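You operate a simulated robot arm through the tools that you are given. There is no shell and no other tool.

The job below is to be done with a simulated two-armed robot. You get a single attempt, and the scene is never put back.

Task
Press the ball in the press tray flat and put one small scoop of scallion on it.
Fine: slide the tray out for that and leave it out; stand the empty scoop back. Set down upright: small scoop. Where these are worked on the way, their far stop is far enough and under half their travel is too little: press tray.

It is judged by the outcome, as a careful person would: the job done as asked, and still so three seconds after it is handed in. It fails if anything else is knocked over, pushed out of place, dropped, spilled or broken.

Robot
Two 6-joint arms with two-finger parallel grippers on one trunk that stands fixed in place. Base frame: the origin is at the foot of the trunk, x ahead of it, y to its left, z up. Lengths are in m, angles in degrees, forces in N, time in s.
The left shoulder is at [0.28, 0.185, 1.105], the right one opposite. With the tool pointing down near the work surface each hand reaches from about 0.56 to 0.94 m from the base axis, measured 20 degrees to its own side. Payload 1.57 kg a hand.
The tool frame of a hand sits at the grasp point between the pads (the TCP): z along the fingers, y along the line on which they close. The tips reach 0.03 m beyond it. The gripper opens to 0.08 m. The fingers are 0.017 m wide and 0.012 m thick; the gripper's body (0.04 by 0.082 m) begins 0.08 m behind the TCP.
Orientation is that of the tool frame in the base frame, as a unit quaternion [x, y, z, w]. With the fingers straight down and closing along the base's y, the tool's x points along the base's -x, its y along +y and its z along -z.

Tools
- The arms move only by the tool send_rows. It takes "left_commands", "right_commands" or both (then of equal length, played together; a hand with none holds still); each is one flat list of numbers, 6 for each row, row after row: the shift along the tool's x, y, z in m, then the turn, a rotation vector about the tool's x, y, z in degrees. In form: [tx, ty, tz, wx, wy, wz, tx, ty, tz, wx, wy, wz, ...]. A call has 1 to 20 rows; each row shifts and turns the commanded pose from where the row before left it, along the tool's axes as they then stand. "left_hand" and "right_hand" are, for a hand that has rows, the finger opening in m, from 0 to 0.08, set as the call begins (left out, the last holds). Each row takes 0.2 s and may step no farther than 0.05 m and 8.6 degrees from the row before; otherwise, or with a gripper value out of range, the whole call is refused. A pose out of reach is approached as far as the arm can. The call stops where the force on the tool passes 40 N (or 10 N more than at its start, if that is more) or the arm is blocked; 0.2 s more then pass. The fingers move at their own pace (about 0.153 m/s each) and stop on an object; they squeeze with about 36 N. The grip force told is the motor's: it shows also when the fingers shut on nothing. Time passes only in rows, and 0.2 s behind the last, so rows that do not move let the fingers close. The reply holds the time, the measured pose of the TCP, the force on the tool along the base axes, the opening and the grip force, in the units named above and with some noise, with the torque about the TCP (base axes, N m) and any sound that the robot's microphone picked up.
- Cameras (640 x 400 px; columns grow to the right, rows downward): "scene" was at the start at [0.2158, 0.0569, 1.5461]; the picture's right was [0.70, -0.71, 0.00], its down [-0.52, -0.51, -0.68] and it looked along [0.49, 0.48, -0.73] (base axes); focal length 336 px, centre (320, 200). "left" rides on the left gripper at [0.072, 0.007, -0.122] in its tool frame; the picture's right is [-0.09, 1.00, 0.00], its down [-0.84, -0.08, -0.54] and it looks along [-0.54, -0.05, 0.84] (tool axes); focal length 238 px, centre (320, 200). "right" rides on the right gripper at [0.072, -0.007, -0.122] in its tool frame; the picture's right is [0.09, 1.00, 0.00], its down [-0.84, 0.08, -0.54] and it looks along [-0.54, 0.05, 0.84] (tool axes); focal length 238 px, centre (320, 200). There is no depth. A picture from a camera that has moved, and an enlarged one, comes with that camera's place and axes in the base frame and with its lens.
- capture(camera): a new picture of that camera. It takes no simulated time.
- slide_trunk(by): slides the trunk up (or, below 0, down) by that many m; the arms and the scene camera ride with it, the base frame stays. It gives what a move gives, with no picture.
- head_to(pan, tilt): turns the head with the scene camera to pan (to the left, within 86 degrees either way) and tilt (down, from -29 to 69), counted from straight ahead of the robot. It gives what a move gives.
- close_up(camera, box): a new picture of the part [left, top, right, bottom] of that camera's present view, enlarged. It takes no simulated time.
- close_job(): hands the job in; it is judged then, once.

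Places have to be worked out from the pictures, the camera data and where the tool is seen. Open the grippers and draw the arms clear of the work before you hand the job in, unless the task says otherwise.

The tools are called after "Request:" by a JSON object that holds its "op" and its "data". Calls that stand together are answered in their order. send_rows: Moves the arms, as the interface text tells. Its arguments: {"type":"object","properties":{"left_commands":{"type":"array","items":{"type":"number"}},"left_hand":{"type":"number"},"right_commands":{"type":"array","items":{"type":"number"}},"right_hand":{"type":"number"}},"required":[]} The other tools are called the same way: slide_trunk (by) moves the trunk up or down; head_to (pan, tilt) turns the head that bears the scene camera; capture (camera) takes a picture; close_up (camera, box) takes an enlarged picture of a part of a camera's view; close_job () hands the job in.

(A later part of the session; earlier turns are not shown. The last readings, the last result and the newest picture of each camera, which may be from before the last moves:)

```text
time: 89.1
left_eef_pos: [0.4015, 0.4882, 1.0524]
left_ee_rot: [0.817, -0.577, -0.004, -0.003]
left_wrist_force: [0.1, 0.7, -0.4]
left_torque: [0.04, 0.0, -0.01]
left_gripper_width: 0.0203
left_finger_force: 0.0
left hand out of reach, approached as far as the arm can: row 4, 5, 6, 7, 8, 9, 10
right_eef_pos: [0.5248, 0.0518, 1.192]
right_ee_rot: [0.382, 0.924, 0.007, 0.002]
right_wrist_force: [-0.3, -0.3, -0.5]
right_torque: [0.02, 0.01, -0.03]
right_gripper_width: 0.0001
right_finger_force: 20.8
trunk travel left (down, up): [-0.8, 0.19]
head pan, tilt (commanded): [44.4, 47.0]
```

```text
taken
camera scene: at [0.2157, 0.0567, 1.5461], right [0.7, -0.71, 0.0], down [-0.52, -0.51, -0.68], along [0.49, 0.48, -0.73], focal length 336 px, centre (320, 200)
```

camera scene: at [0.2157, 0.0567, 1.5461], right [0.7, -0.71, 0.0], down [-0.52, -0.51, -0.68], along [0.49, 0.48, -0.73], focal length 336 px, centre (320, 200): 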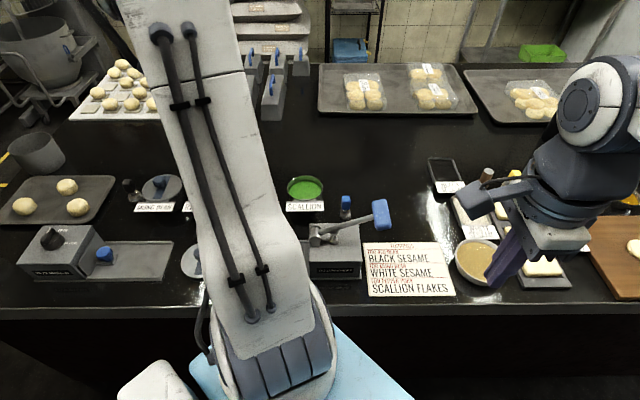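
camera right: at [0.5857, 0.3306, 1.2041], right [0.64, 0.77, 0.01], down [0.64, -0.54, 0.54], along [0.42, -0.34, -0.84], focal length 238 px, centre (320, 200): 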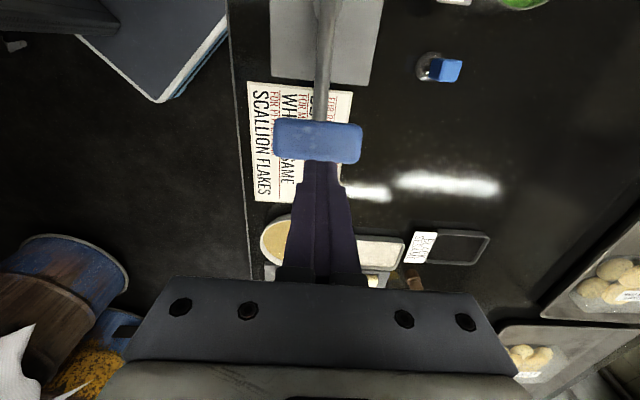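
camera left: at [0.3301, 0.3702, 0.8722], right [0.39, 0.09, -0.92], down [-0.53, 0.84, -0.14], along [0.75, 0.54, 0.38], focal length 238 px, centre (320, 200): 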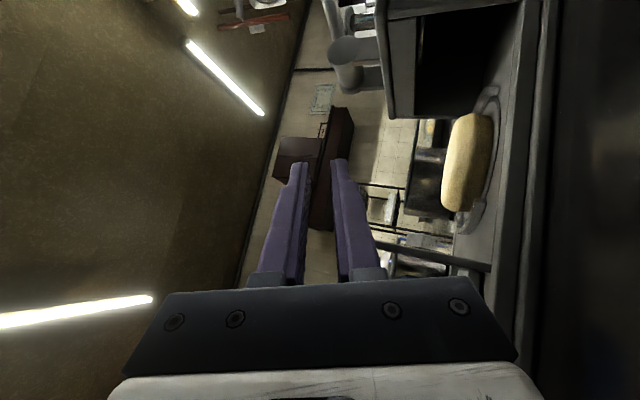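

Vertical again. I'll yaw +65° to align closing with u (x=−v, y=−u), open to 0.05, and move at z≈1.10 to above the scoop.

Request:
{"op": "send_rows", "data": {"left_commands": [0, 0, -0.01, 0, 0, 8, 0, 0, -0.01, 0, 0, 8, 0, 0, 0, 0, 0, 8, 0, 0, 0, 0, 0, 8, 0, 0, 0, 0, 0, 8, 0, 0, 0, 0, 0, 8, 0, 0, 0, 0, 0, 8, 0, 0, 0, 0, 0, 8, 0, 0, 0, 0, 0, 0.6], "left_hand": 0.05}}

Request:
{"op": "send_rows", "data": {"left_commands": [-0.025, -0.0357, -0.004, 0, 0, 0, -0.025, -0.0357, -0.004, 0, 0, 0, -0.025, -0.0357, -0.004, 0, 0, 0, -0.025, -0.0357, -0.004, 0, 0, 0, -0.025, -0.0357, -0.004, 0, 0, 0, -0.025, -0.0357, -0.004, 0, 0, 0, -0.0247, -0.0354, -0.004, 0, 0, 0]}}

Request:
{"op": "capture", "data": {"camera": "left"}}

Request:
{"op": "capture", "data": {"camera": "scene"}}

```text
time: 91.1
left_eef_pos: [0.4007, 0.4886, 1.0738]
left_ee_rot: [-0.381, 0.925, 0.004, -0.001]
left_wrist_force: [-1.8, 0.5, 0.0]
left_torque: [0.02, 0.02, 0.01]
left_gripper_width: 0.0497
left_finger_force: 0.1
right_eef_pos: [0.5254, 0.0512, 1.1898]
right_ee_rot: [0.382, 0.924, 0.008, 0.002]
right_wrist_force: [0.3, 0.3, 0.1]
right_torque: [-0.01, -0.01, 0.03]
right_gripper_width: 0.0
right_finger_force: 21.8
trunk travel left (down, up): [-0.8, 0.19]
head pan, tilt (commanded): [44.4, 47.0]
```

```text
time: 92.7
left_eef_pos: [0.701, 0.4342, 1.1011]
left_ee_rot: [-0.382, 0.924, 0.004, 0.0]
left_wrist_force: [0.7, 0.6, 0.1]
left_torque: [0.03, -0.02, 0.02]
left_gripper_width: 0.05
left_finger_force: 0.0
right_eef_pos: [0.5248, 0.0506, 1.1911]
right_ee_rot: [0.382, 0.924, 0.007, 0.003]
right_wrist_force: [-0.6, -0.6, -0.3]
right_torque: [-0.01, -0.04, 0.0]
right_gripper_width: 0.0001
right_finger_force: 21.3
trunk travel left (down, up): [-0.8, 0.19]
head pan, tilt (commanded): [44.4, 47.0]
```

```text
taken
camera left: at [0.6459, 0.3866, 1.2224], right [-0.64, 0.77, 0.01], down [0.65, 0.53, 0.54], along [0.41, 0.35, -0.84], focal length 238 px, centre (320, 200)
```

left: 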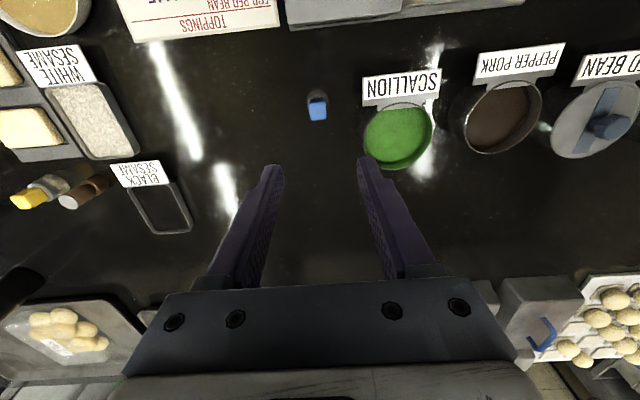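

```text
taken
camera scene: at [0.2156, 0.0567, 1.5461], right [0.7, -0.71, 0.0], down [-0.52, -0.51, -0.68], along [0.49, 0.48, -0.73], focal length 336 px, centre (320, 200)
```

scene: 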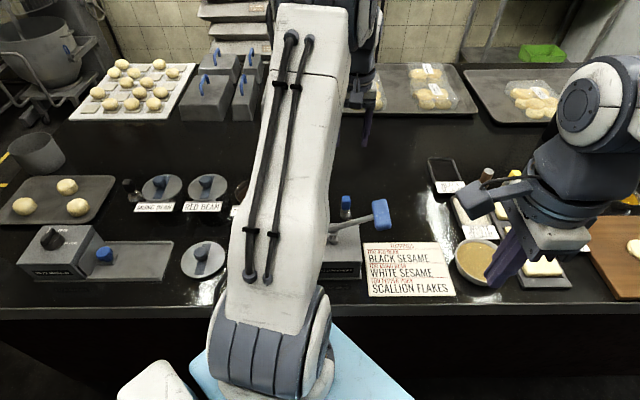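

Nicely lined up over the scoop; zooming in to refine.

Request:
{"op": "close_up", "data": {"camera": "left", "box": [270, 70, 430, 170]}}

```text
4.00 times, centred on (350, 120) of left
camera zoom: at [0.6459, 0.3866, 1.2224], right [-0.64, 0.77, 0.01], down [0.65, 0.53, 0.54], along [0.41, 0.35, -0.84], focal length 953 px, centre (200, 520)
```

zoom: 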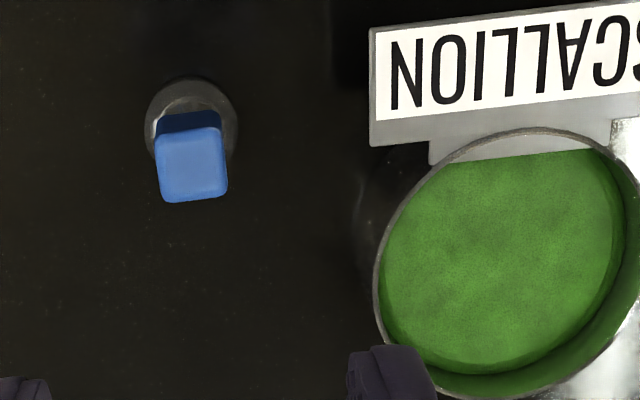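

The handle is within 2 mm of the tool axis. I'll descend to z≈0.93 with a small correction and check again.

Request:
{"op": "send_rows", "data": {"left_commands": [0, -0.002, 0.04, 0, 0, 0, 0, 0, 0.04, 0, 0, 0, 0, 0, 0.04, 0, 0, 0, 0, 0, 0.03, 0, 0, 0, 0, 0, 0.02, 0, 0, 0]}}

Request:
{"op": "capture", "data": {"camera": "left"}}

Request:
{"op": "close_up", "data": {"camera": "left", "box": [240, 70, 400, 210]}}

Request:
{"op": "close_up", "data": {"camera": "scene", "box": [280, 120, 440, 260]}}

```text
time: 93.9
left_eef_pos: [0.7014, 0.4339, 0.9302]
left_ee_rot: [-0.381, 0.924, 0.004, 0.0]
left_wrist_force: [-0.2, 0.2, 0.4]
left_torque: [-0.01, 0.01, 0.0]
left_gripper_width: 0.05
left_finger_force: 0.0
right_eef_pos: [0.5249, 0.0519, 1.1919]
right_ee_rot: [0.381, 0.924, 0.007, 0.003]
right_wrist_force: [-0.2, 0.8, -0.6]
right_torque: [-0.01, -0.01, 0.03]
right_gripper_width: 0.0
right_finger_force: 21.2
trunk travel left (down, up): [-0.8, 0.19]
head pan, tilt (commanded): [44.4, 47.0]
```

```text
taken
camera left: at [0.6463, 0.3871, 1.0517], right [-0.64, 0.77, 0.01], down [0.65, 0.53, 0.54], along [0.41, 0.35, -0.84], focal length 238 px, centre (320, 200)
```

left: 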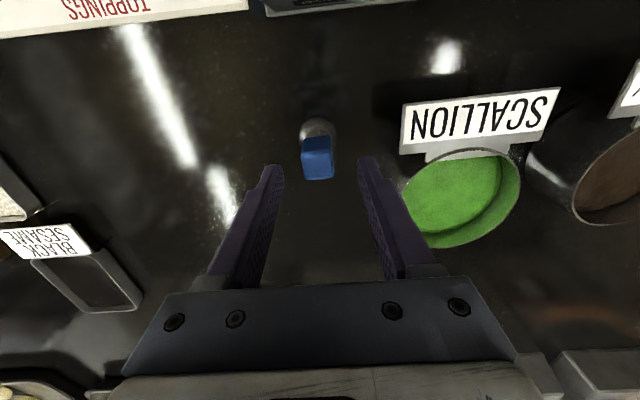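

```text
2.86 times, centred on (320, 140) of left
camera zoom: at [0.6463, 0.3871, 1.0517], right [-0.64, 0.77, 0.01], down [0.65, 0.53, 0.54], along [0.41, 0.35, -0.84], focal length 681 px, centre (320, 371)
```

zoom: 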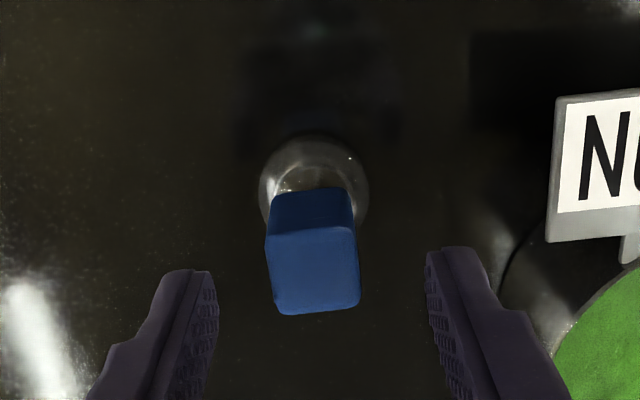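

```text
2.86 times, centred on (360, 190) of scene
camera zoom: at [0.2158, 0.0567, 1.5461], right [0.7, -0.71, 0.0], down [-0.52, -0.51, -0.68], along [0.49, 0.48, -0.73], focal length 961 px, centre (206, 229)
```

zoom: 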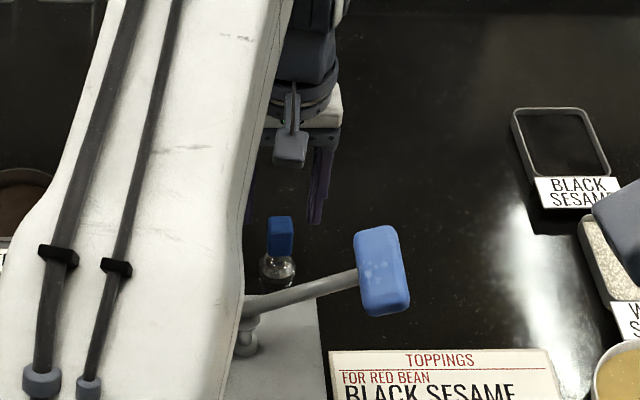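

Aligned to about a millimetre. I'll descend to z≈0.882 and close on the blue block.

Request:
{"op": "send_rows", "data": {"left_commands": [0, 0, 0.02, 0, 0, 0, 0, 0, 0.018, 0, 0, 0, 0, 0, 0.01, 0, 0, 0]}}

Request:
{"op": "close_up", "data": {"camera": "left", "box": [240, 90, 400, 230]}}

```text
time: 94.7
left_eef_pos: [0.7026, 0.4347, 0.8823]
left_ee_rot: [-0.382, 0.924, 0.006, 0.001]
left_wrist_force: [0.2, -0.6, -0.1]
left_torque: [0.01, 0.01, 0.04]
left_gripper_width: 0.0499
left_finger_force: 0.1
right_eef_pos: [0.5253, 0.0503, 1.1915]
right_ee_rot: [0.382, 0.924, 0.007, 0.003]
right_wrist_force: [-1.0, 0.3, -0.4]
right_torque: [0.01, -0.03, -0.01]
right_gripper_width: 0.0001
right_finger_force: 21.0
trunk travel left (down, up): [-0.8, 0.19]
head pan, tilt (commanded): [44.4, 47.0]
```

```text
2.86 times, centred on (320, 160) of left
camera zoom: at [0.6459, 0.388, 1.0037], right [-0.64, 0.77, 0.01], down [0.65, 0.53, 0.55], along [0.42, 0.35, -0.84], focal length 681 px, centre (320, 314)
```

zoom: 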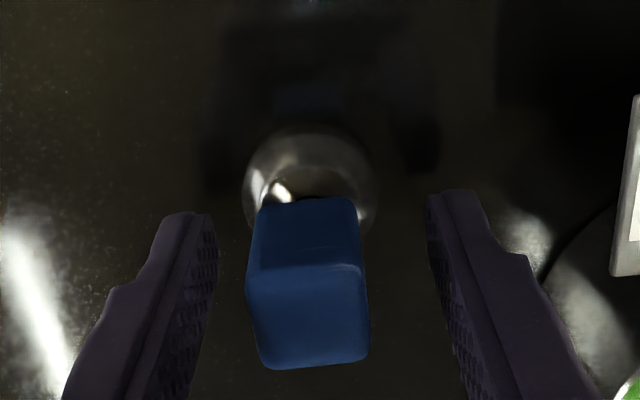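

Block is between the pads. Closing.

Request:
{"op": "send_rows", "data": {"left_commands": [0, 0, 0, 0, 0, 0, 0, 0, 0, 0, 0, 0, 0, 0, 0, 0, 0, 0], "left_hand": 0.01}}

Request:
{"op": "close_up", "data": {"camera": "left", "box": [240, 90, 400, 230]}}

```text
time: 95.5
left_eef_pos: [0.7012, 0.4363, 0.8824]
left_ee_rot: [-0.382, 0.924, 0.005, 0.0]
left_wrist_force: [0.0, 0.8, 2.9]
left_torque: [-0.04, -0.06, 0.02]
left_gripper_width: 0.0225
left_finger_force: 34.9
right_eef_pos: [0.5241, 0.0516, 1.1912]
right_ee_rot: [0.382, 0.924, 0.007, 0.003]
right_wrist_force: [0.3, 0.4, 0.0]
right_torque: [-0.01, 0.01, 0.0]
right_gripper_width: 0.0002
right_finger_force: 21.5
trunk travel left (down, up): [-0.8, 0.19]
head pan, tilt (commanded): [44.4, 47.0]
```

```text
2.86 times, centred on (320, 160) of left
camera zoom: at [0.6459, 0.3879, 1.004], right [-0.64, 0.77, 0.01], down [0.65, 0.53, 0.55], along [0.42, 0.35, -0.84], focal length 681 px, centre (320, 314)
```

zoom: 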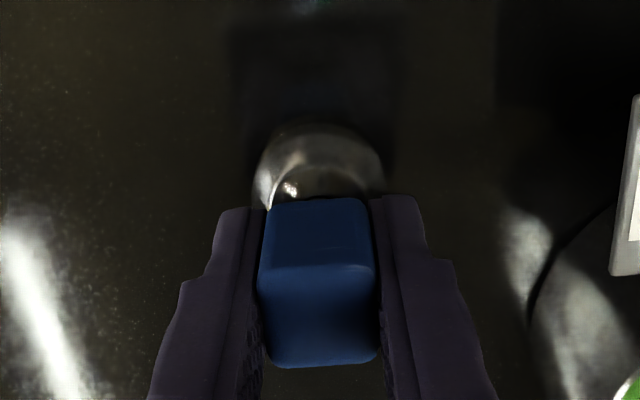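

Gripped at 22.5 mm. I'll lift straight up by 0.11 m and check.

Request:
{"op": "send_rows", "data": {"left_commands": [0, 0, -0.01, 0, 0, 0, 0, 0, -0.02, 0, 0, 0, 0, 0, -0.03, 0, 0, 0, 0, 0, -0.03, 0, 0, 0, 0, 0, -0.02, 0, 0, 0]}}

Request:
{"op": "capture", "data": {"camera": "left"}}

Request:
{"op": "close_up", "data": {"camera": "scene", "box": [280, 100, 440, 240]}}

```text
time: 96.7
left_eef_pos: [0.7022, 0.435, 0.9923]
left_ee_rot: [-0.381, 0.924, 0.005, 0.0]
left_wrist_force: [-1.4, 0.0, -1.0]
left_torque: [-0.03, 0.0, 0.01]
left_gripper_width: 0.0222
left_finger_force: 35.6
right_eef_pos: [0.5249, 0.0518, 1.1912]
right_ee_rot: [0.381, 0.924, 0.008, 0.004]
right_wrist_force: [-0.8, -0.8, 0.5]
right_torque: [-0.03, 0.01, 0.01]
right_gripper_width: 0.0
right_finger_force: 21.5
trunk travel left (down, up): [-0.8, 0.19]
head pan, tilt (commanded): [44.4, 47.0]
```

```text
taken
camera left: at [0.646, 0.387, 1.1137], right [-0.64, 0.77, 0.01], down [0.65, 0.53, 0.54], along [0.41, 0.35, -0.84], focal length 238 px, centre (320, 200)
```

left: 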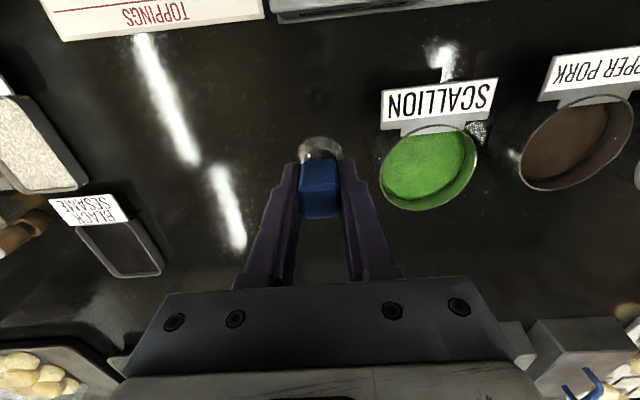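

```text
2.86 times, centred on (360, 170) of scene
camera zoom: at [0.2158, 0.0567, 1.5461], right [0.7, -0.71, 0.0], down [-0.52, -0.51, -0.68], along [0.49, 0.48, -0.73], focal length 961 px, centre (206, 286)
```

zoom: 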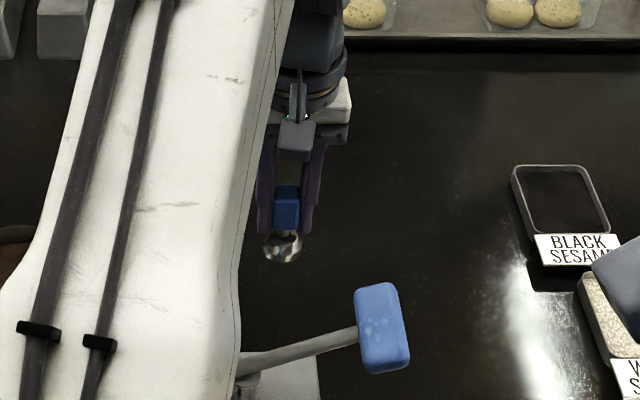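

The scoop is lifted cleanly. Zooming on it to understand its shape.

Request:
{"op": "close_up", "data": {"camera": "scene", "box": [335, 140, 365, 165]}}

Request:
{"op": "close_up", "data": {"camera": "left", "box": [280, 120, 360, 180]}}

Request:
{"op": "close_up", "data": {"camera": "left", "box": [360, 60, 520, 230]}}

```text
16.00 times, centred on (350, 152) of scene
camera zoom: at [0.2158, 0.0567, 1.5461], right [0.7, -0.71, 0.0], down [-0.52, -0.51, -0.68], along [0.49, 0.48, -0.73], focal length 5382 px, centre (-160, 960)
```

zoom: 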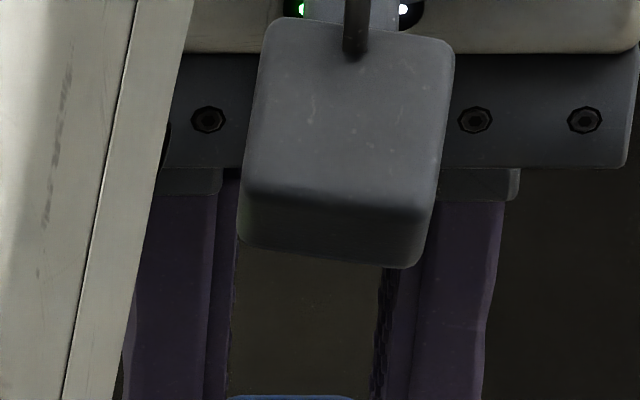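

```text
6.67 times, centred on (320, 150) of left
camera zoom: at [0.646, 0.387, 1.1137], right [-0.64, 0.77, 0.01], down [0.65, 0.53, 0.54], along [0.41, 0.35, -0.84], focal length 1589 px, centre (320, 533)
```

zoom: 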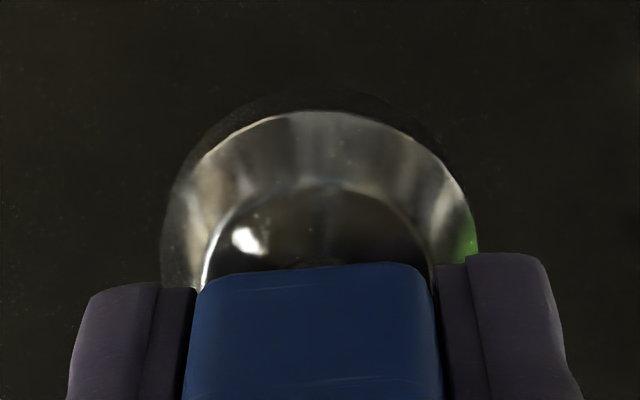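

```text
2.35 times, centred on (440, 145) of left
camera zoom: at [0.646, 0.387, 1.1137], right [-0.64, 0.77, 0.01], down [0.65, 0.53, 0.54], along [0.41, 0.35, -0.84], focal length 561 px, centre (38, 329)
```

zoom: 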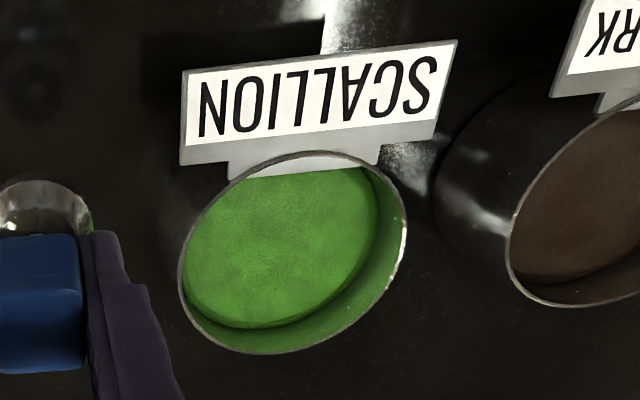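

The scoop is an open cup (≈37 mm rim, about 52 mm below the TCP) centred on the tool axis. The scallion bowl rim centre works out to [0.658, 0.551, 0.872]; I'll move over it at z≈0.99.

Request:
{"op": "send_rows", "data": {"left_commands": [-0.0127, 0.0283, 0, 0, 0, 0, -0.0127, 0.0283, 0, 0, 0, 0, -0.0127, 0.0283, 0, 0, 0, 0, -0.0126, 0.0283, 0, 0, 0, 0]}}

Request:
{"op": "capture", "data": {"camera": "left"}}

Request:
{"op": "close_up", "data": {"camera": "left", "box": [220, 80, 420, 230]}}

```text
time: 97.7
left_eef_pos: [0.6575, 0.5504, 0.9932]
left_ee_rot: [-0.381, 0.925, 0.005, 0.0]
left_wrist_force: [0.3, -1.0, -0.9]
left_torque: [0.01, 0.0, 0.01]
left_gripper_width: 0.0224
left_finger_force: 35.5
right_eef_pos: [0.5246, 0.0508, 1.1901]
right_ee_rot: [0.382, 0.924, 0.008, 0.003]
right_wrist_force: [-0.1, 0.0, 0.1]
right_torque: [0.01, 0.0, 0.0]
right_gripper_width: 0.0
right_finger_force: 21.2
trunk travel left (down, up): [-0.8, 0.19]
head pan, tilt (commanded): [44.4, 47.0]
```

```text
taken
camera left: at [0.602, 0.5031, 1.1159], right [-0.64, 0.77, 0.01], down [0.65, 0.53, 0.54], along [0.41, 0.35, -0.84], focal length 238 px, centre (320, 200)
```

left: 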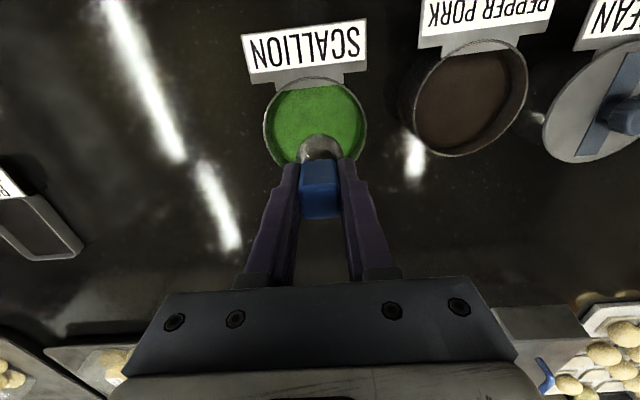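

```text
2.67 times, centred on (320, 155) of left
camera zoom: at [0.602, 0.5031, 1.1159], right [-0.64, 0.77, 0.01], down [0.65, 0.53, 0.54], along [0.41, 0.35, -0.84], focal length 636 px, centre (320, 320)
```

zoom: 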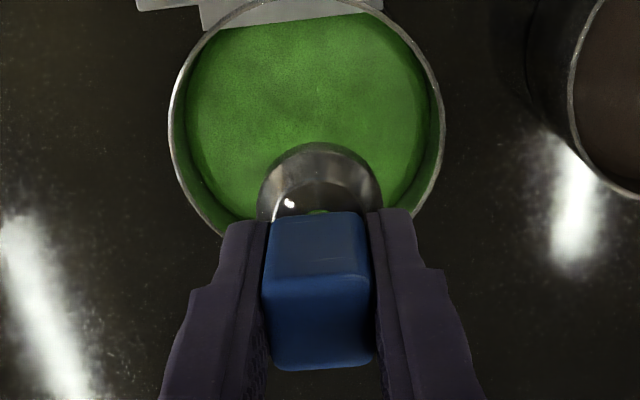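

I'm about 5 mm off centre; I'll correct that and lower so the cup sits just above the scallion surface (TCP z≈0.94).

Request:
{"op": "send_rows", "data": {"left_commands": [0.002, -0.005, 0.02, 0, 0, 0, 0, 0, 0.02, 0, 0, 0, 0, 0, 0.013, 0, 0, 0]}}

Request:
{"op": "close_up", "data": {"camera": "left", "box": [220, 80, 420, 230]}}

Request:
{"op": "close_up", "data": {"camera": "scene", "box": [260, 140, 380, 230]}}

```text
time: 98.5
left_eef_pos: [0.6599, 0.5461, 0.9394]
left_ee_rot: [-0.382, 0.924, 0.004, 0.0]
left_wrist_force: [-0.7, 0.8, -0.8]
left_torque: [0.02, -0.02, 0.0]
left_gripper_width: 0.0225
left_finger_force: 35.5
right_eef_pos: [0.524, 0.0508, 1.1911]
right_ee_rot: [0.381, 0.924, 0.008, 0.003]
right_wrist_force: [0.2, -0.3, -0.5]
right_torque: [0.0, 0.01, -0.01]
right_gripper_width: 0.0004
right_finger_force: 21.3
trunk travel left (down, up): [-0.8, 0.19]
head pan, tilt (commanded): [44.4, 47.0]
```

```text
2.67 times, centred on (320, 155) of left
camera zoom: at [0.6044, 0.4988, 1.0618], right [-0.64, 0.77, 0.01], down [0.65, 0.53, 0.54], along [0.41, 0.35, -0.84], focal length 636 px, centre (320, 320)
```

zoom: 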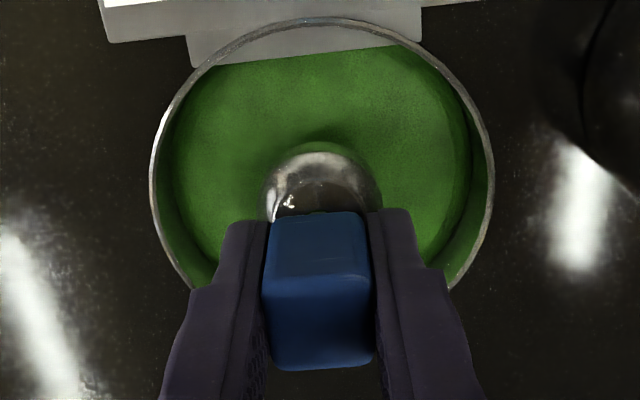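

```text
4.44 times, centred on (320, 185) of scene
camera zoom: at [0.2159, 0.0568, 1.5461], right [0.7, -0.71, 0.0], down [-0.52, -0.51, -0.68], along [0.49, 0.48, -0.73], focal length 1495 px, centre (320, 267)
```

zoom: 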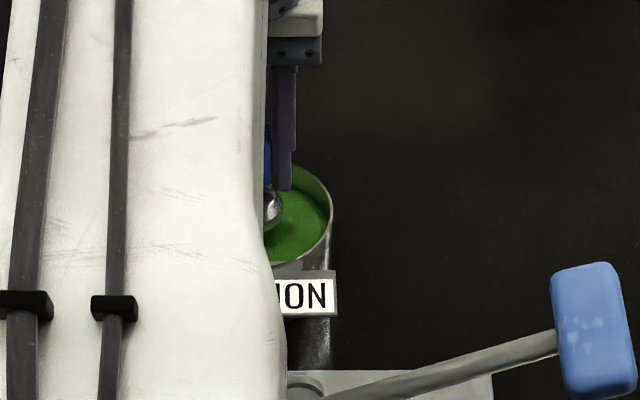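

Centred now. I'll dip the cup in 1 cm steps, watching forces.

Request:
{"op": "send_rows", "data": {"left_commands": [0, 0, 0.01, 0, 0, 0, 0, 0, 0.01, 0, 0, 0]}}

Request:
{"op": "close_up", "data": {"camera": "left", "box": [220, 80, 420, 230]}}

```text
time: 99.1
left_eef_pos: [0.6595, 0.5459, 0.9224]
left_ee_rot: [-0.382, 0.924, 0.005, 0.001]
left_wrist_force: [-2.6, -2.3, 10.8]
left_torque: [-0.29, 0.03, -0.05]
left_gripper_width: 0.0224
left_finger_force: 34.7
right_eef_pos: [0.5248, 0.0504, 1.191]
right_ee_rot: [0.382, 0.924, 0.007, 0.003]
right_wrist_force: [-0.4, 0.4, 0.4]
right_torque: [-0.01, -0.04, 0.0]
right_gripper_width: 0.0
right_finger_force: 21.7
trunk travel left (down, up): [-0.8, 0.19]
head pan, tilt (commanded): [44.4, 47.0]
```

```text
2.67 times, centred on (320, 155) of left
camera zoom: at [0.6043, 0.4987, 1.0438], right [-0.64, 0.77, 0.01], down [0.65, 0.53, 0.55], along [0.42, 0.35, -0.84], focal length 636 px, centre (320, 320)
```

zoom: 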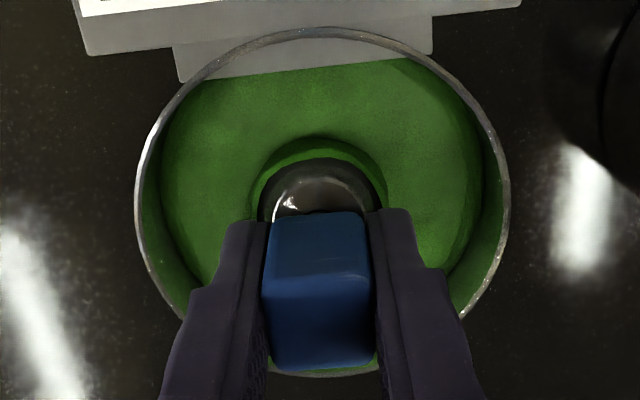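

A small crater is forming around the cup, with about 11 N of resistance. I'll go a little deeper in 4 mm steps.

Request:
{"op": "send_rows", "data": {"left_commands": [0, 0, 0.004, 0, 0, 0, 0, 0, 0.004, 0, 0, 0]}}

Request:
{"op": "close_up", "data": {"camera": "left", "box": [220, 80, 420, 230]}}

```text
time: 99.7
left_eef_pos: [0.6599, 0.5474, 0.9164]
left_ee_rot: [-0.381, 0.924, 0.006, 0.005]
left_wrist_force: [3.3, -1.1, 30.1]
left_torque: [-0.15, -0.24, 0.0]
left_gripper_width: 0.0224
left_finger_force: 34.9
right_eef_pos: [0.5236, 0.0496, 1.1917]
right_ee_rot: [0.382, 0.924, 0.007, 0.003]
right_wrist_force: [-0.7, 1.1, 0.4]
right_torque: [0.01, 0.01, 0.0]
right_gripper_width: 0.0
right_finger_force: 21.3
trunk travel left (down, up): [-0.8, 0.19]
head pan, tilt (commanded): [44.4, 47.0]
```

```text
2.67 times, centred on (320, 155) of left
camera zoom: at [0.6051, 0.4989, 1.0369], right [-0.64, 0.77, 0.01], down [0.64, 0.53, 0.55], along [0.42, 0.36, -0.83], focal length 636 px, centre (320, 320)
```

zoom: 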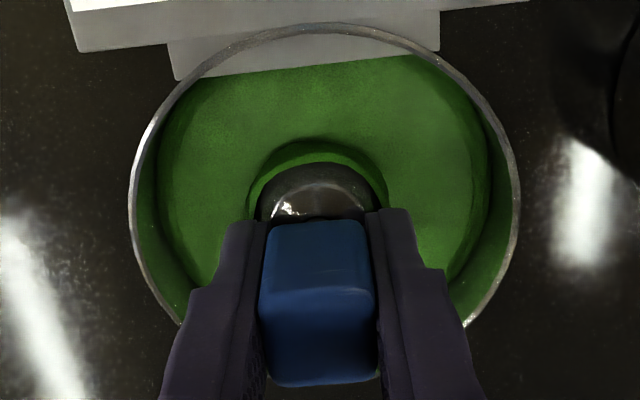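

30 N now and the scoop has slid up slightly in the grip, so I'll stop pushing and lift to see whether the cup took any scallion.

Request:
{"op": "send_rows", "data": {"left_commands": [0, 0, -0.01, 0, 0, 0, 0, 0, -0.015, 0, 0, 0, 0, 0, -0.02, 0, 0, 0]}}

Request:
{"op": "close_up", "data": {"camera": "left", "box": [220, 80, 420, 230]}}

Request:
{"op": "close_up", "data": {"camera": "left", "box": [290, 120, 350, 170]}}

```text
time: 100.5
left_eef_pos: [0.66, 0.5444, 0.9569]
left_ee_rot: [-0.381, 0.924, 0.005, -0.001]
left_wrist_force: [-1.1, -1.1, -1.6]
left_torque: [0.0, -0.03, -0.01]
left_gripper_width: 0.0221
left_finger_force: 34.9
right_eef_pos: [0.5238, 0.0515, 1.1908]
right_ee_rot: [0.382, 0.924, 0.007, 0.002]
right_wrist_force: [-0.3, 0.1, -0.6]
right_torque: [-0.01, 0.02, -0.01]
right_gripper_width: 0.0
right_finger_force: 21.3
trunk travel left (down, up): [-0.8, 0.19]
head pan, tilt (commanded): [44.4, 47.0]
```

```text
2.67 times, centred on (320, 155) of left
camera zoom: at [0.6044, 0.4974, 1.0785], right [-0.64, 0.77, 0.01], down [0.65, 0.53, 0.54], along [0.41, 0.35, -0.84], focal length 636 px, centre (320, 320)
```

zoom: 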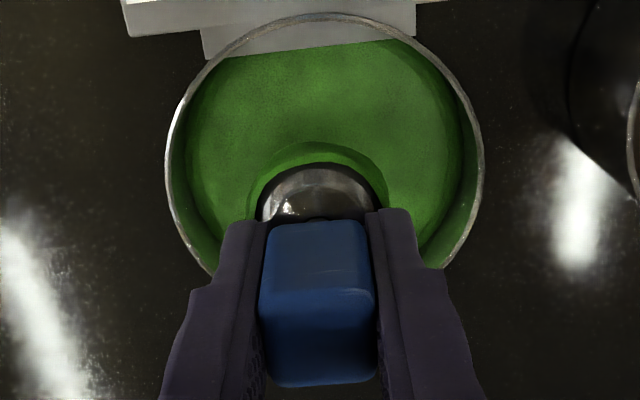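

```text
8.00 times, centred on (320, 145) of left
camera zoom: at [0.6044, 0.4974, 1.0785], right [-0.64, 0.77, 0.01], down [0.65, 0.53, 0.54], along [0.41, 0.35, -0.84], focal length 1907 px, centre (320, 640)
```

zoom: 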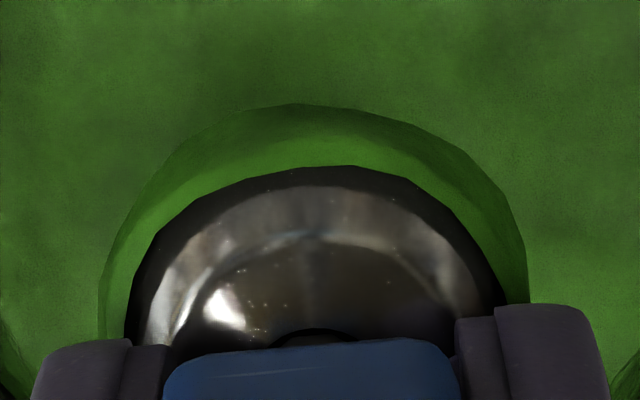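

The cup is still empty but there's a lasting crater where it pressed, so the scallion behaves like a real granular bed. I'll raise and step back to view the crater and the cup.

Request:
{"op": "send_rows", "data": {"left_commands": [0, 0, -0.025, 0, 0, 0, 0, 0, -0.025, 0, 0, 0, 0.03, 0, 0, 0, 0, 0, 0.03, 0, 0, 0, 0, 0]}}

Request:
{"op": "capture", "data": {"camera": "left"}}

Request:
{"op": "close_up", "data": {"camera": "left", "box": [240, 80, 440, 230]}}

Request:
{"op": "close_up", "data": {"camera": "scene", "box": [270, 150, 350, 220]}}

```text
time: 101.5
left_eef_pos: [0.6178, 0.5029, 1.007]
left_ee_rot: [-0.382, 0.924, 0.005, 0.0]
left_wrist_force: [-0.3, -0.2, -1.1]
left_torque: [-0.04, 0.02, 0.01]
left_gripper_width: 0.0225
left_finger_force: 34.8
right_eef_pos: [0.525, 0.051, 1.1901]
right_ee_rot: [0.382, 0.924, 0.007, 0.003]
right_wrist_force: [-0.7, 0.9, 0.0]
right_torque: [0.0, 0.01, 0.0]
right_gripper_width: 0.0
right_finger_force: 21.1
trunk travel left (down, up): [-0.8, 0.19]
head pan, tilt (commanded): [44.4, 47.0]
```

```text
taken
camera left: at [0.5622, 0.4549, 1.1286], right [-0.64, 0.77, 0.01], down [0.65, 0.53, 0.54], along [0.41, 0.35, -0.84], focal length 238 px, centre (320, 200)
```

left: 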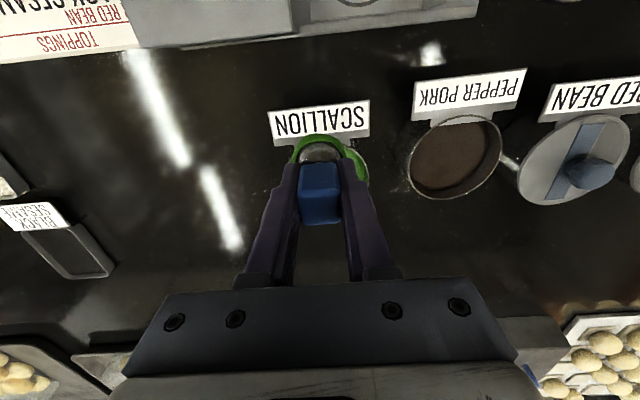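

```text
2.67 times, centred on (340, 155) of left
camera zoom: at [0.5622, 0.4549, 1.1286], right [-0.64, 0.77, 0.01], down [0.65, 0.53, 0.54], along [0.41, 0.35, -0.84], focal length 636 px, centre (267, 320)
```

zoom: 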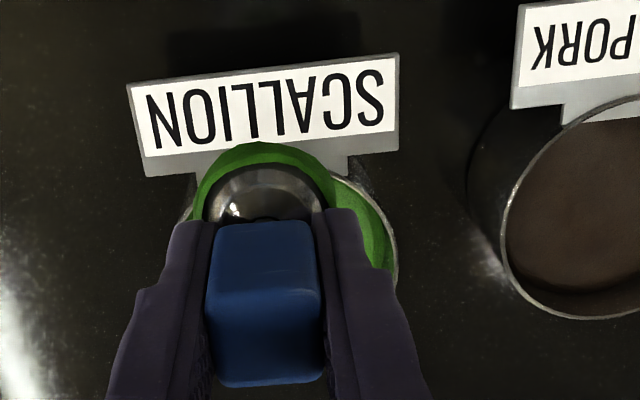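

```text
5.71 times, centred on (310, 185) of scene
camera zoom: at [0.2159, 0.0567, 1.5461], right [0.7, -0.71, 0.0], down [-0.52, -0.51, -0.68], along [0.49, 0.48, -0.73], focal length 1922 px, centre (377, 286)
```

zoom: 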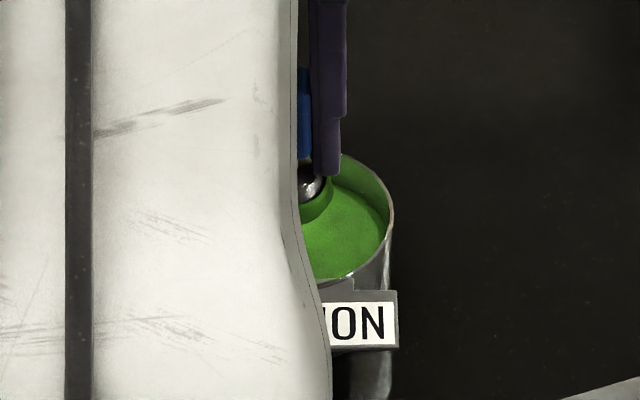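

Something green now surrounds the cup and moves with it – it seems to be carrying scallion around/under its rim. I'll move gently, level, to where the scene camera can see it from the side.

Request:
{"op": "send_rows", "data": {"left_commands": [-0.002, -0.018, 0, 0, 0, 0, -0.002, -0.018, 0, 0, 0, 0, -0.002, -0.018, 0, 0, 0, 0, -0.002, -0.018, 0, 0, 0, 0, -0.002, -0.018, 0, 0, 0, 0, -0.0015, -0.0174, 0, 0, 0, 0]}}

Request:
{"op": "close_up", "data": {"camera": "scene", "box": [320, 130, 380, 180]}}

Request:
{"op": "close_up", "data": {"camera": "left", "box": [270, 110, 370, 190]}}

Request:
{"op": "capture", "data": {"camera": "scene"}}

```text
time: 102.9
left_eef_pos: [0.7007, 0.4349, 1.0057]
left_ee_rot: [-0.382, 0.924, 0.005, 0.0]
left_wrist_force: [0.2, -0.4, -1.9]
left_torque: [0.01, 0.01, 0.0]
left_gripper_width: 0.0224
left_finger_force: 35.2
right_eef_pos: [0.5245, 0.0506, 1.191]
right_ee_rot: [0.382, 0.924, 0.007, 0.004]
right_wrist_force: [0.1, 0.0, 0.2]
right_torque: [0.0, -0.03, -0.03]
right_gripper_width: 0.0
right_finger_force: 21.1
trunk travel left (down, up): [-0.8, 0.19]
head pan, tilt (commanded): [44.4, 47.0]
```

```text
8.00 times, centred on (350, 155) of scene
camera zoom: at [0.2158, 0.0567, 1.5461], right [0.7, -0.71, 0.0], down [-0.52, -0.51, -0.68], along [0.49, 0.48, -0.73], focal length 2691 px, centre (80, 560)
```

zoom: 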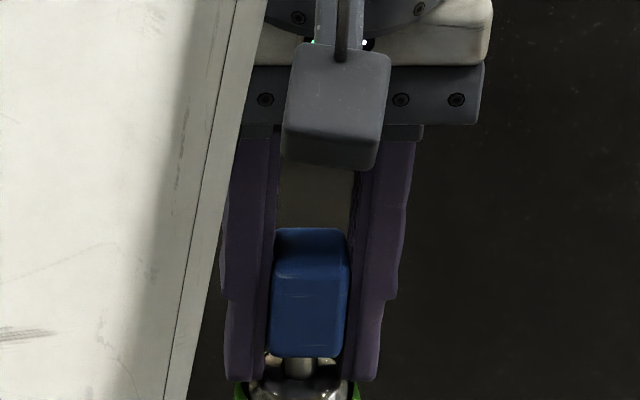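

```text
5.00 times, centred on (320, 150) of left
camera zoom: at [0.6455, 0.387, 1.1278], right [-0.64, 0.77, 0.01], down [0.65, 0.53, 0.54], along [0.41, 0.35, -0.84], focal length 1192 px, centre (320, 450)
```

zoom: 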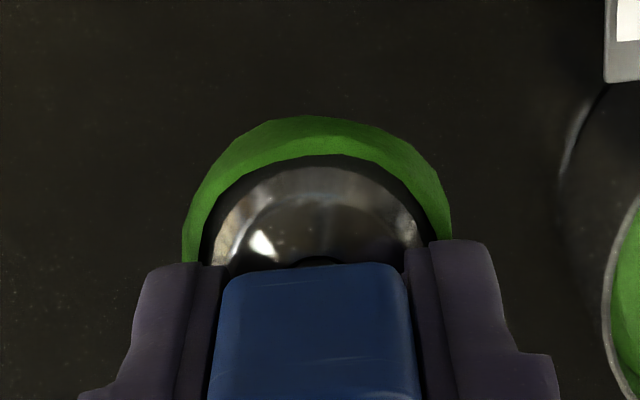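

```text
taken
camera scene: at [0.2158, 0.0567, 1.5461], right [0.7, -0.71, 0.0], down [-0.52, -0.51, -0.68], along [0.49, 0.48, -0.73], focal length 336 px, centre (320, 200)
```

scene: 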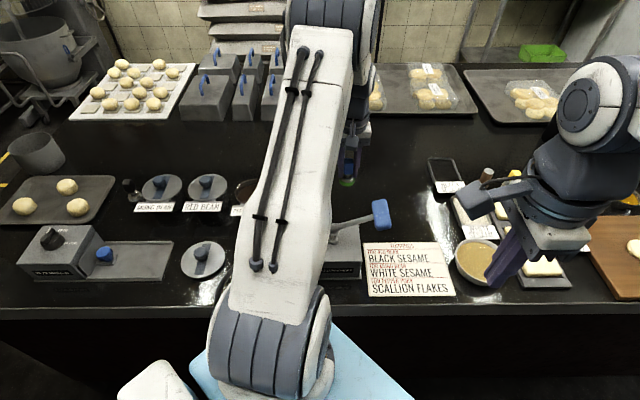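

Request:
{"op": "close_up", "data": {"camera": "scene", "box": [325, 155, 375, 195]}}

Request:
{"op": "close_up", "data": {"camera": "right", "box": [400, 0, 640, 160]}}

```text
10.00 times, centred on (350, 175) of scene
camera zoom: at [0.2158, 0.0567, 1.5461], right [0.7, -0.71, 0.0], down [-0.52, -0.51, -0.68], along [0.49, 0.48, -0.73], focal length 3364 px, centre (20, 450)
```

zoom: 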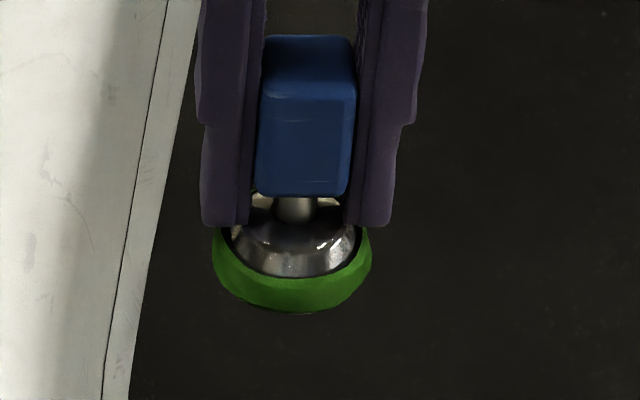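

```text
2.50 times, centred on (520, 80) of right
camera zoom: at [0.4678, 0.0955, 1.3135], right [0.64, 0.77, 0.02], down [0.64, -0.54, 0.54], along [0.43, -0.34, -0.84], focal length 596 px, centre (-180, 500)
```

zoom: 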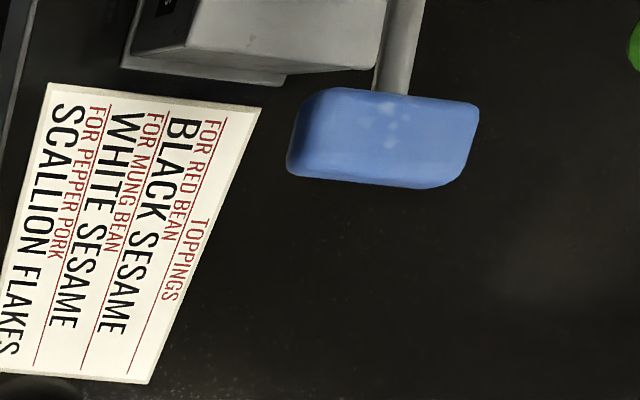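

Now it's clear: this scoop is a small bell-shaped disher, mouth down, and it's holding a green portion of scallion beneath its rim. I'll carry it level to above the disc ([0.485, 0.4425]), first rising to z≈1.06 to clear the lever.

Request:
{"op": "send_rows", "data": {"left_commands": [0, 0, -0.02, 0, 0, 0, 0, 0, -0.02, 0, 0, 0, 0, 0, -0.015, 0, 0, 0, 0.0134, 0.01434, 0, 0, 0, 0, 0.0134, 0.01434, 0, 0, 0, 0, 0.0134, 0.01434, 0, 0, 0, 0, 0.0134, 0.01434, 0, 0, 0, 0, 0.0134, 0.01434, 0, 0, 0, 0, 0.0134, 0.01434, 0, 0, 0, 0, 0.0134, 0.01434, 0, 0, 0, 0, 0.0134, 0.01434, 0, 0, 0, 0, 0.0134, 0.01434, 0, 0, 0, 0, 0.0134, 0.01434, 0, 0, 0, 0, 0.0134, 0.01434, 0, 0, 0, 0]}}

Request:
{"op": "capture", "data": {"camera": "left"}}

Request:
{"op": "close_up", "data": {"camera": "left", "box": [220, 60, 440, 220]}}

Request:
{"op": "capture", "data": {"camera": "scene"}}

```text
time: 105.9
left_eef_pos: [0.4864, 0.4423, 1.0623]
left_ee_rot: [-0.382, 0.924, 0.005, 0.0]
left_wrist_force: [0.0, -0.6, -0.3]
left_torque: [0.01, -0.03, -0.03]
left_gripper_width: 0.0224
left_finger_force: 34.7
right_eef_pos: [0.5254, 0.0503, 1.1907]
right_ee_rot: [0.382, 0.924, 0.007, 0.003]
right_wrist_force: [0.4, -0.1, 0.2]
right_torque: [0.0, 0.0, 0.0]
right_gripper_width: 0.0
right_finger_force: 21.4
trunk travel left (down, up): [-0.8, 0.19]
head pan, tilt (commanded): [44.4, 47.0]
```

```text
taken
camera left: at [0.4301, 0.3943, 1.1847], right [-0.64, 0.77, 0.01], down [0.65, 0.53, 0.55], along [0.41, 0.35, -0.84], focal length 238 px, centre (320, 200)
```

left: 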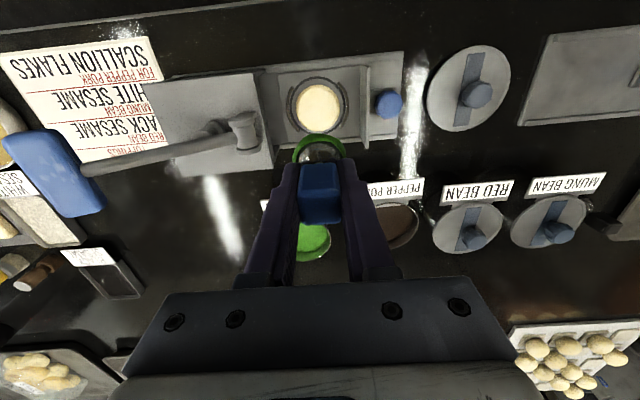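

```text
2.50 times, centred on (330, 140) of left
camera zoom: at [0.4301, 0.3943, 1.1847], right [-0.64, 0.77, 0.01], down [0.65, 0.53, 0.55], along [0.41, 0.35, -0.84], focal length 596 px, centre (295, 350)
```

zoom: 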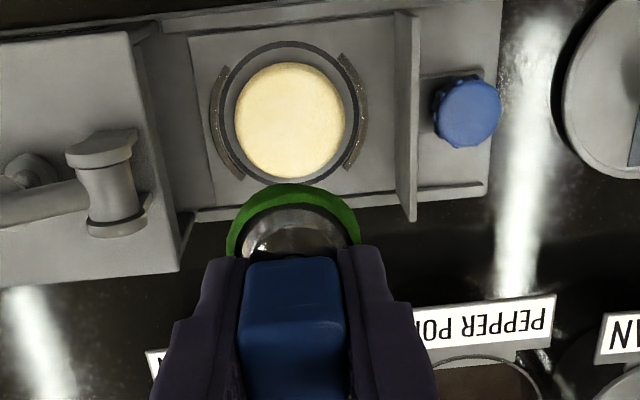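

```text
taken
camera scene: at [0.2159, 0.0566, 1.5461], right [0.7, -0.71, 0.0], down [-0.52, -0.51, -0.68], along [0.49, 0.48, -0.73], focal length 336 px, centre (320, 200)
```

scene: 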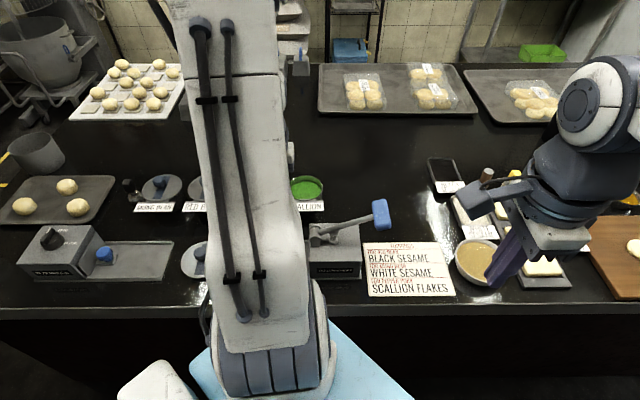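

The disc is only 2–3 mm off the tool axis. I'll trim and lower to z≈0.965 and check alignment again.

Request:
{"op": "send_rows", "data": {"left_commands": [0.0023, 0, 0.02, 0, 0, 0, 0, 0, 0.025, 0, 0, 0, 0, 0, 0.025, 0, 0, 0, 0, 0, 0.025, 0, 0, 0]}}

Request:
{"op": "capture", "data": {"camera": "left"}}

Request:
{"op": "close_up", "data": {"camera": "left", "box": [220, 60, 440, 220]}}

Request:
{"op": "close_up", "data": {"camera": "scene", "box": [220, 160, 380, 290]}}

```text
time: 106.9
left_eef_pos: [0.4847, 0.4423, 0.9669]
left_ee_rot: [-0.382, 0.924, 0.005, 0.0]
left_wrist_force: [0.1, -0.4, -1.8]
left_torque: [0.0, 0.0, 0.0]
left_gripper_width: 0.0224
left_finger_force: 35.2
right_eef_pos: [0.525, 0.0516, 1.1905]
right_ee_rot: [0.382, 0.924, 0.008, 0.003]
right_wrist_force: [0.7, -0.3, -0.1]
right_torque: [0.01, -0.02, 0.0]
right_gripper_width: 0.0003
right_finger_force: 21.1
trunk travel left (down, up): [-0.8, 0.19]
head pan, tilt (commanded): [44.4, 47.0]
```

```text
taken
camera left: at [0.4286, 0.3937, 1.0898], right [-0.64, 0.77, 0.01], down [0.65, 0.53, 0.54], along [0.41, 0.35, -0.84], focal length 238 px, centre (320, 200)
```

left: 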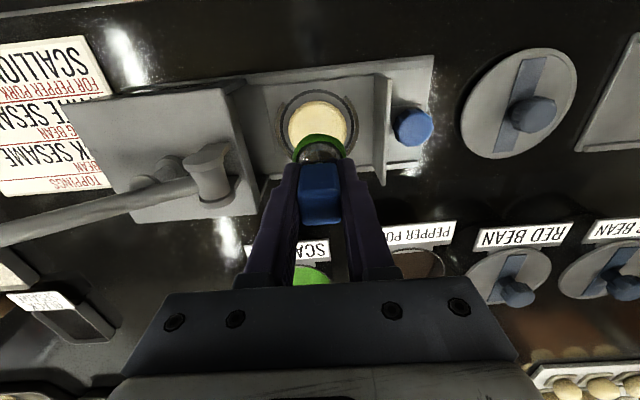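

```text
2.50 times, centred on (330, 140) of left
camera zoom: at [0.4286, 0.3937, 1.0898], right [-0.64, 0.77, 0.01], down [0.65, 0.53, 0.54], along [0.41, 0.35, -0.84], focal length 596 px, centre (295, 350)
```

zoom: 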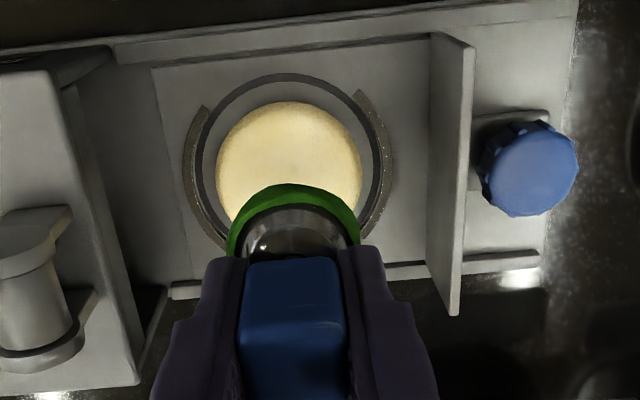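

```text
3.08 times, centred on (300, 225) of scene
camera zoom: at [0.2158, 0.0566, 1.5461], right [0.7, -0.71, 0.0], down [-0.52, -0.51, -0.68], along [0.49, 0.48, -0.73], focal length 1035 px, centre (382, 123)
```

zoom: 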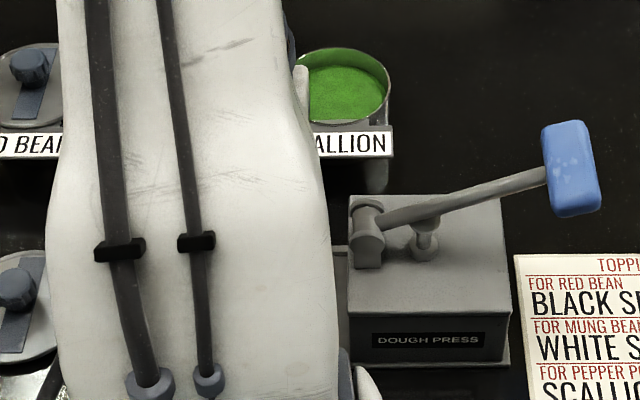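

The disc centre is still about 6–7 mm toward −v and 2 mm toward +u of the tool axis. I'll correct and lower to z≈0.94.

Request:
{"op": "send_rows", "data": {"left_commands": [0.006, -0.002, 0, 0, 0, 0, 0, 0, 0.014, 0, 0, 0, 0, 0, 0.013, 0, 0, 0]}}

Request:
{"op": "close_up", "data": {"camera": "left", "box": [220, 60, 440, 220]}}

```text
time: 107.7
left_eef_pos: [0.4812, 0.4372, 0.9398]
left_ee_rot: [-0.382, 0.924, 0.005, 0.0]
left_wrist_force: [-0.7, -0.4, -1.1]
left_torque: [0.01, 0.03, 0.04]
left_gripper_width: 0.0226
left_finger_force: 35.1
right_eef_pos: [0.5248, 0.0517, 1.1913]
right_ee_rot: [0.382, 0.924, 0.007, 0.004]
right_wrist_force: [-0.3, 0.6, -0.6]
right_torque: [0.02, 0.0, 0.0]
right_gripper_width: 0.0
right_finger_force: 21.6
trunk travel left (down, up): [-0.8, 0.19]
head pan, tilt (commanded): [44.4, 47.0]
```

```text
2.50 times, centred on (330, 140) of left
camera zoom: at [0.4256, 0.3887, 1.0621], right [-0.64, 0.77, 0.01], down [0.65, 0.53, 0.54], along [0.41, 0.35, -0.84], focal length 596 px, centre (295, 350)
```

zoom: 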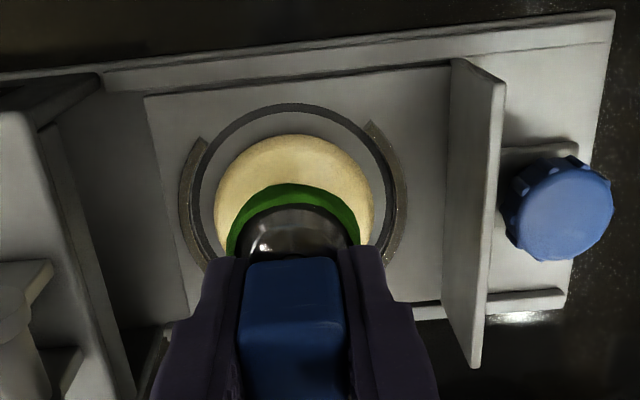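

Aligned to within ~2 mm. I'll lower in small steps until the portion meets the dough.

Request:
{"op": "send_rows", "data": {"left_commands": [0, 0, 0.005, 0, 0, 0, 0, 0, 0.005, 0, 0, 0]}}

Request:
{"op": "close_up", "data": {"camera": "left", "box": [220, 60, 440, 220]}}

```text
time: 108.3
left_eef_pos: [0.4816, 0.4357, 0.9299]
left_ee_rot: [-0.382, 0.924, 0.005, 0.0]
left_wrist_force: [-0.4, -0.2, -1.1]
left_torque: [-0.02, 0.05, -0.05]
left_gripper_width: 0.0225
left_finger_force: 35.5
right_eef_pos: [0.5242, 0.0493, 1.1906]
right_ee_rot: [0.382, 0.924, 0.007, 0.002]
right_wrist_force: [-0.3, 0.4, 0.0]
right_torque: [0.02, 0.03, 0.02]
right_gripper_width: 0.0
right_finger_force: 21.4
trunk travel left (down, up): [-0.8, 0.19]
head pan, tilt (commanded): [44.4, 47.0]
```

```text
2.50 times, centred on (330, 140) of left
camera zoom: at [0.4257, 0.3885, 1.052], right [-0.64, 0.77, 0.01], down [0.65, 0.53, 0.54], along [0.41, 0.35, -0.84], focal length 596 px, centre (295, 350)
```

zoom: 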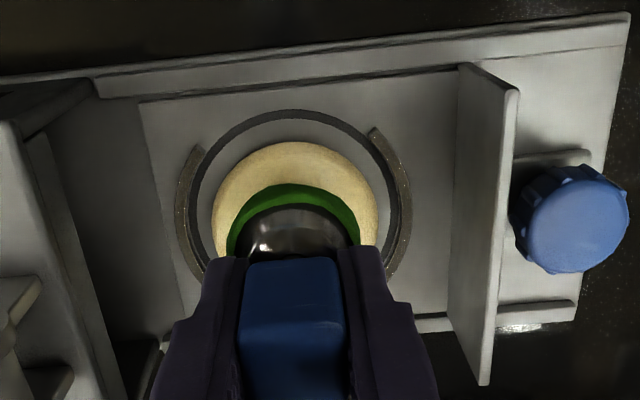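

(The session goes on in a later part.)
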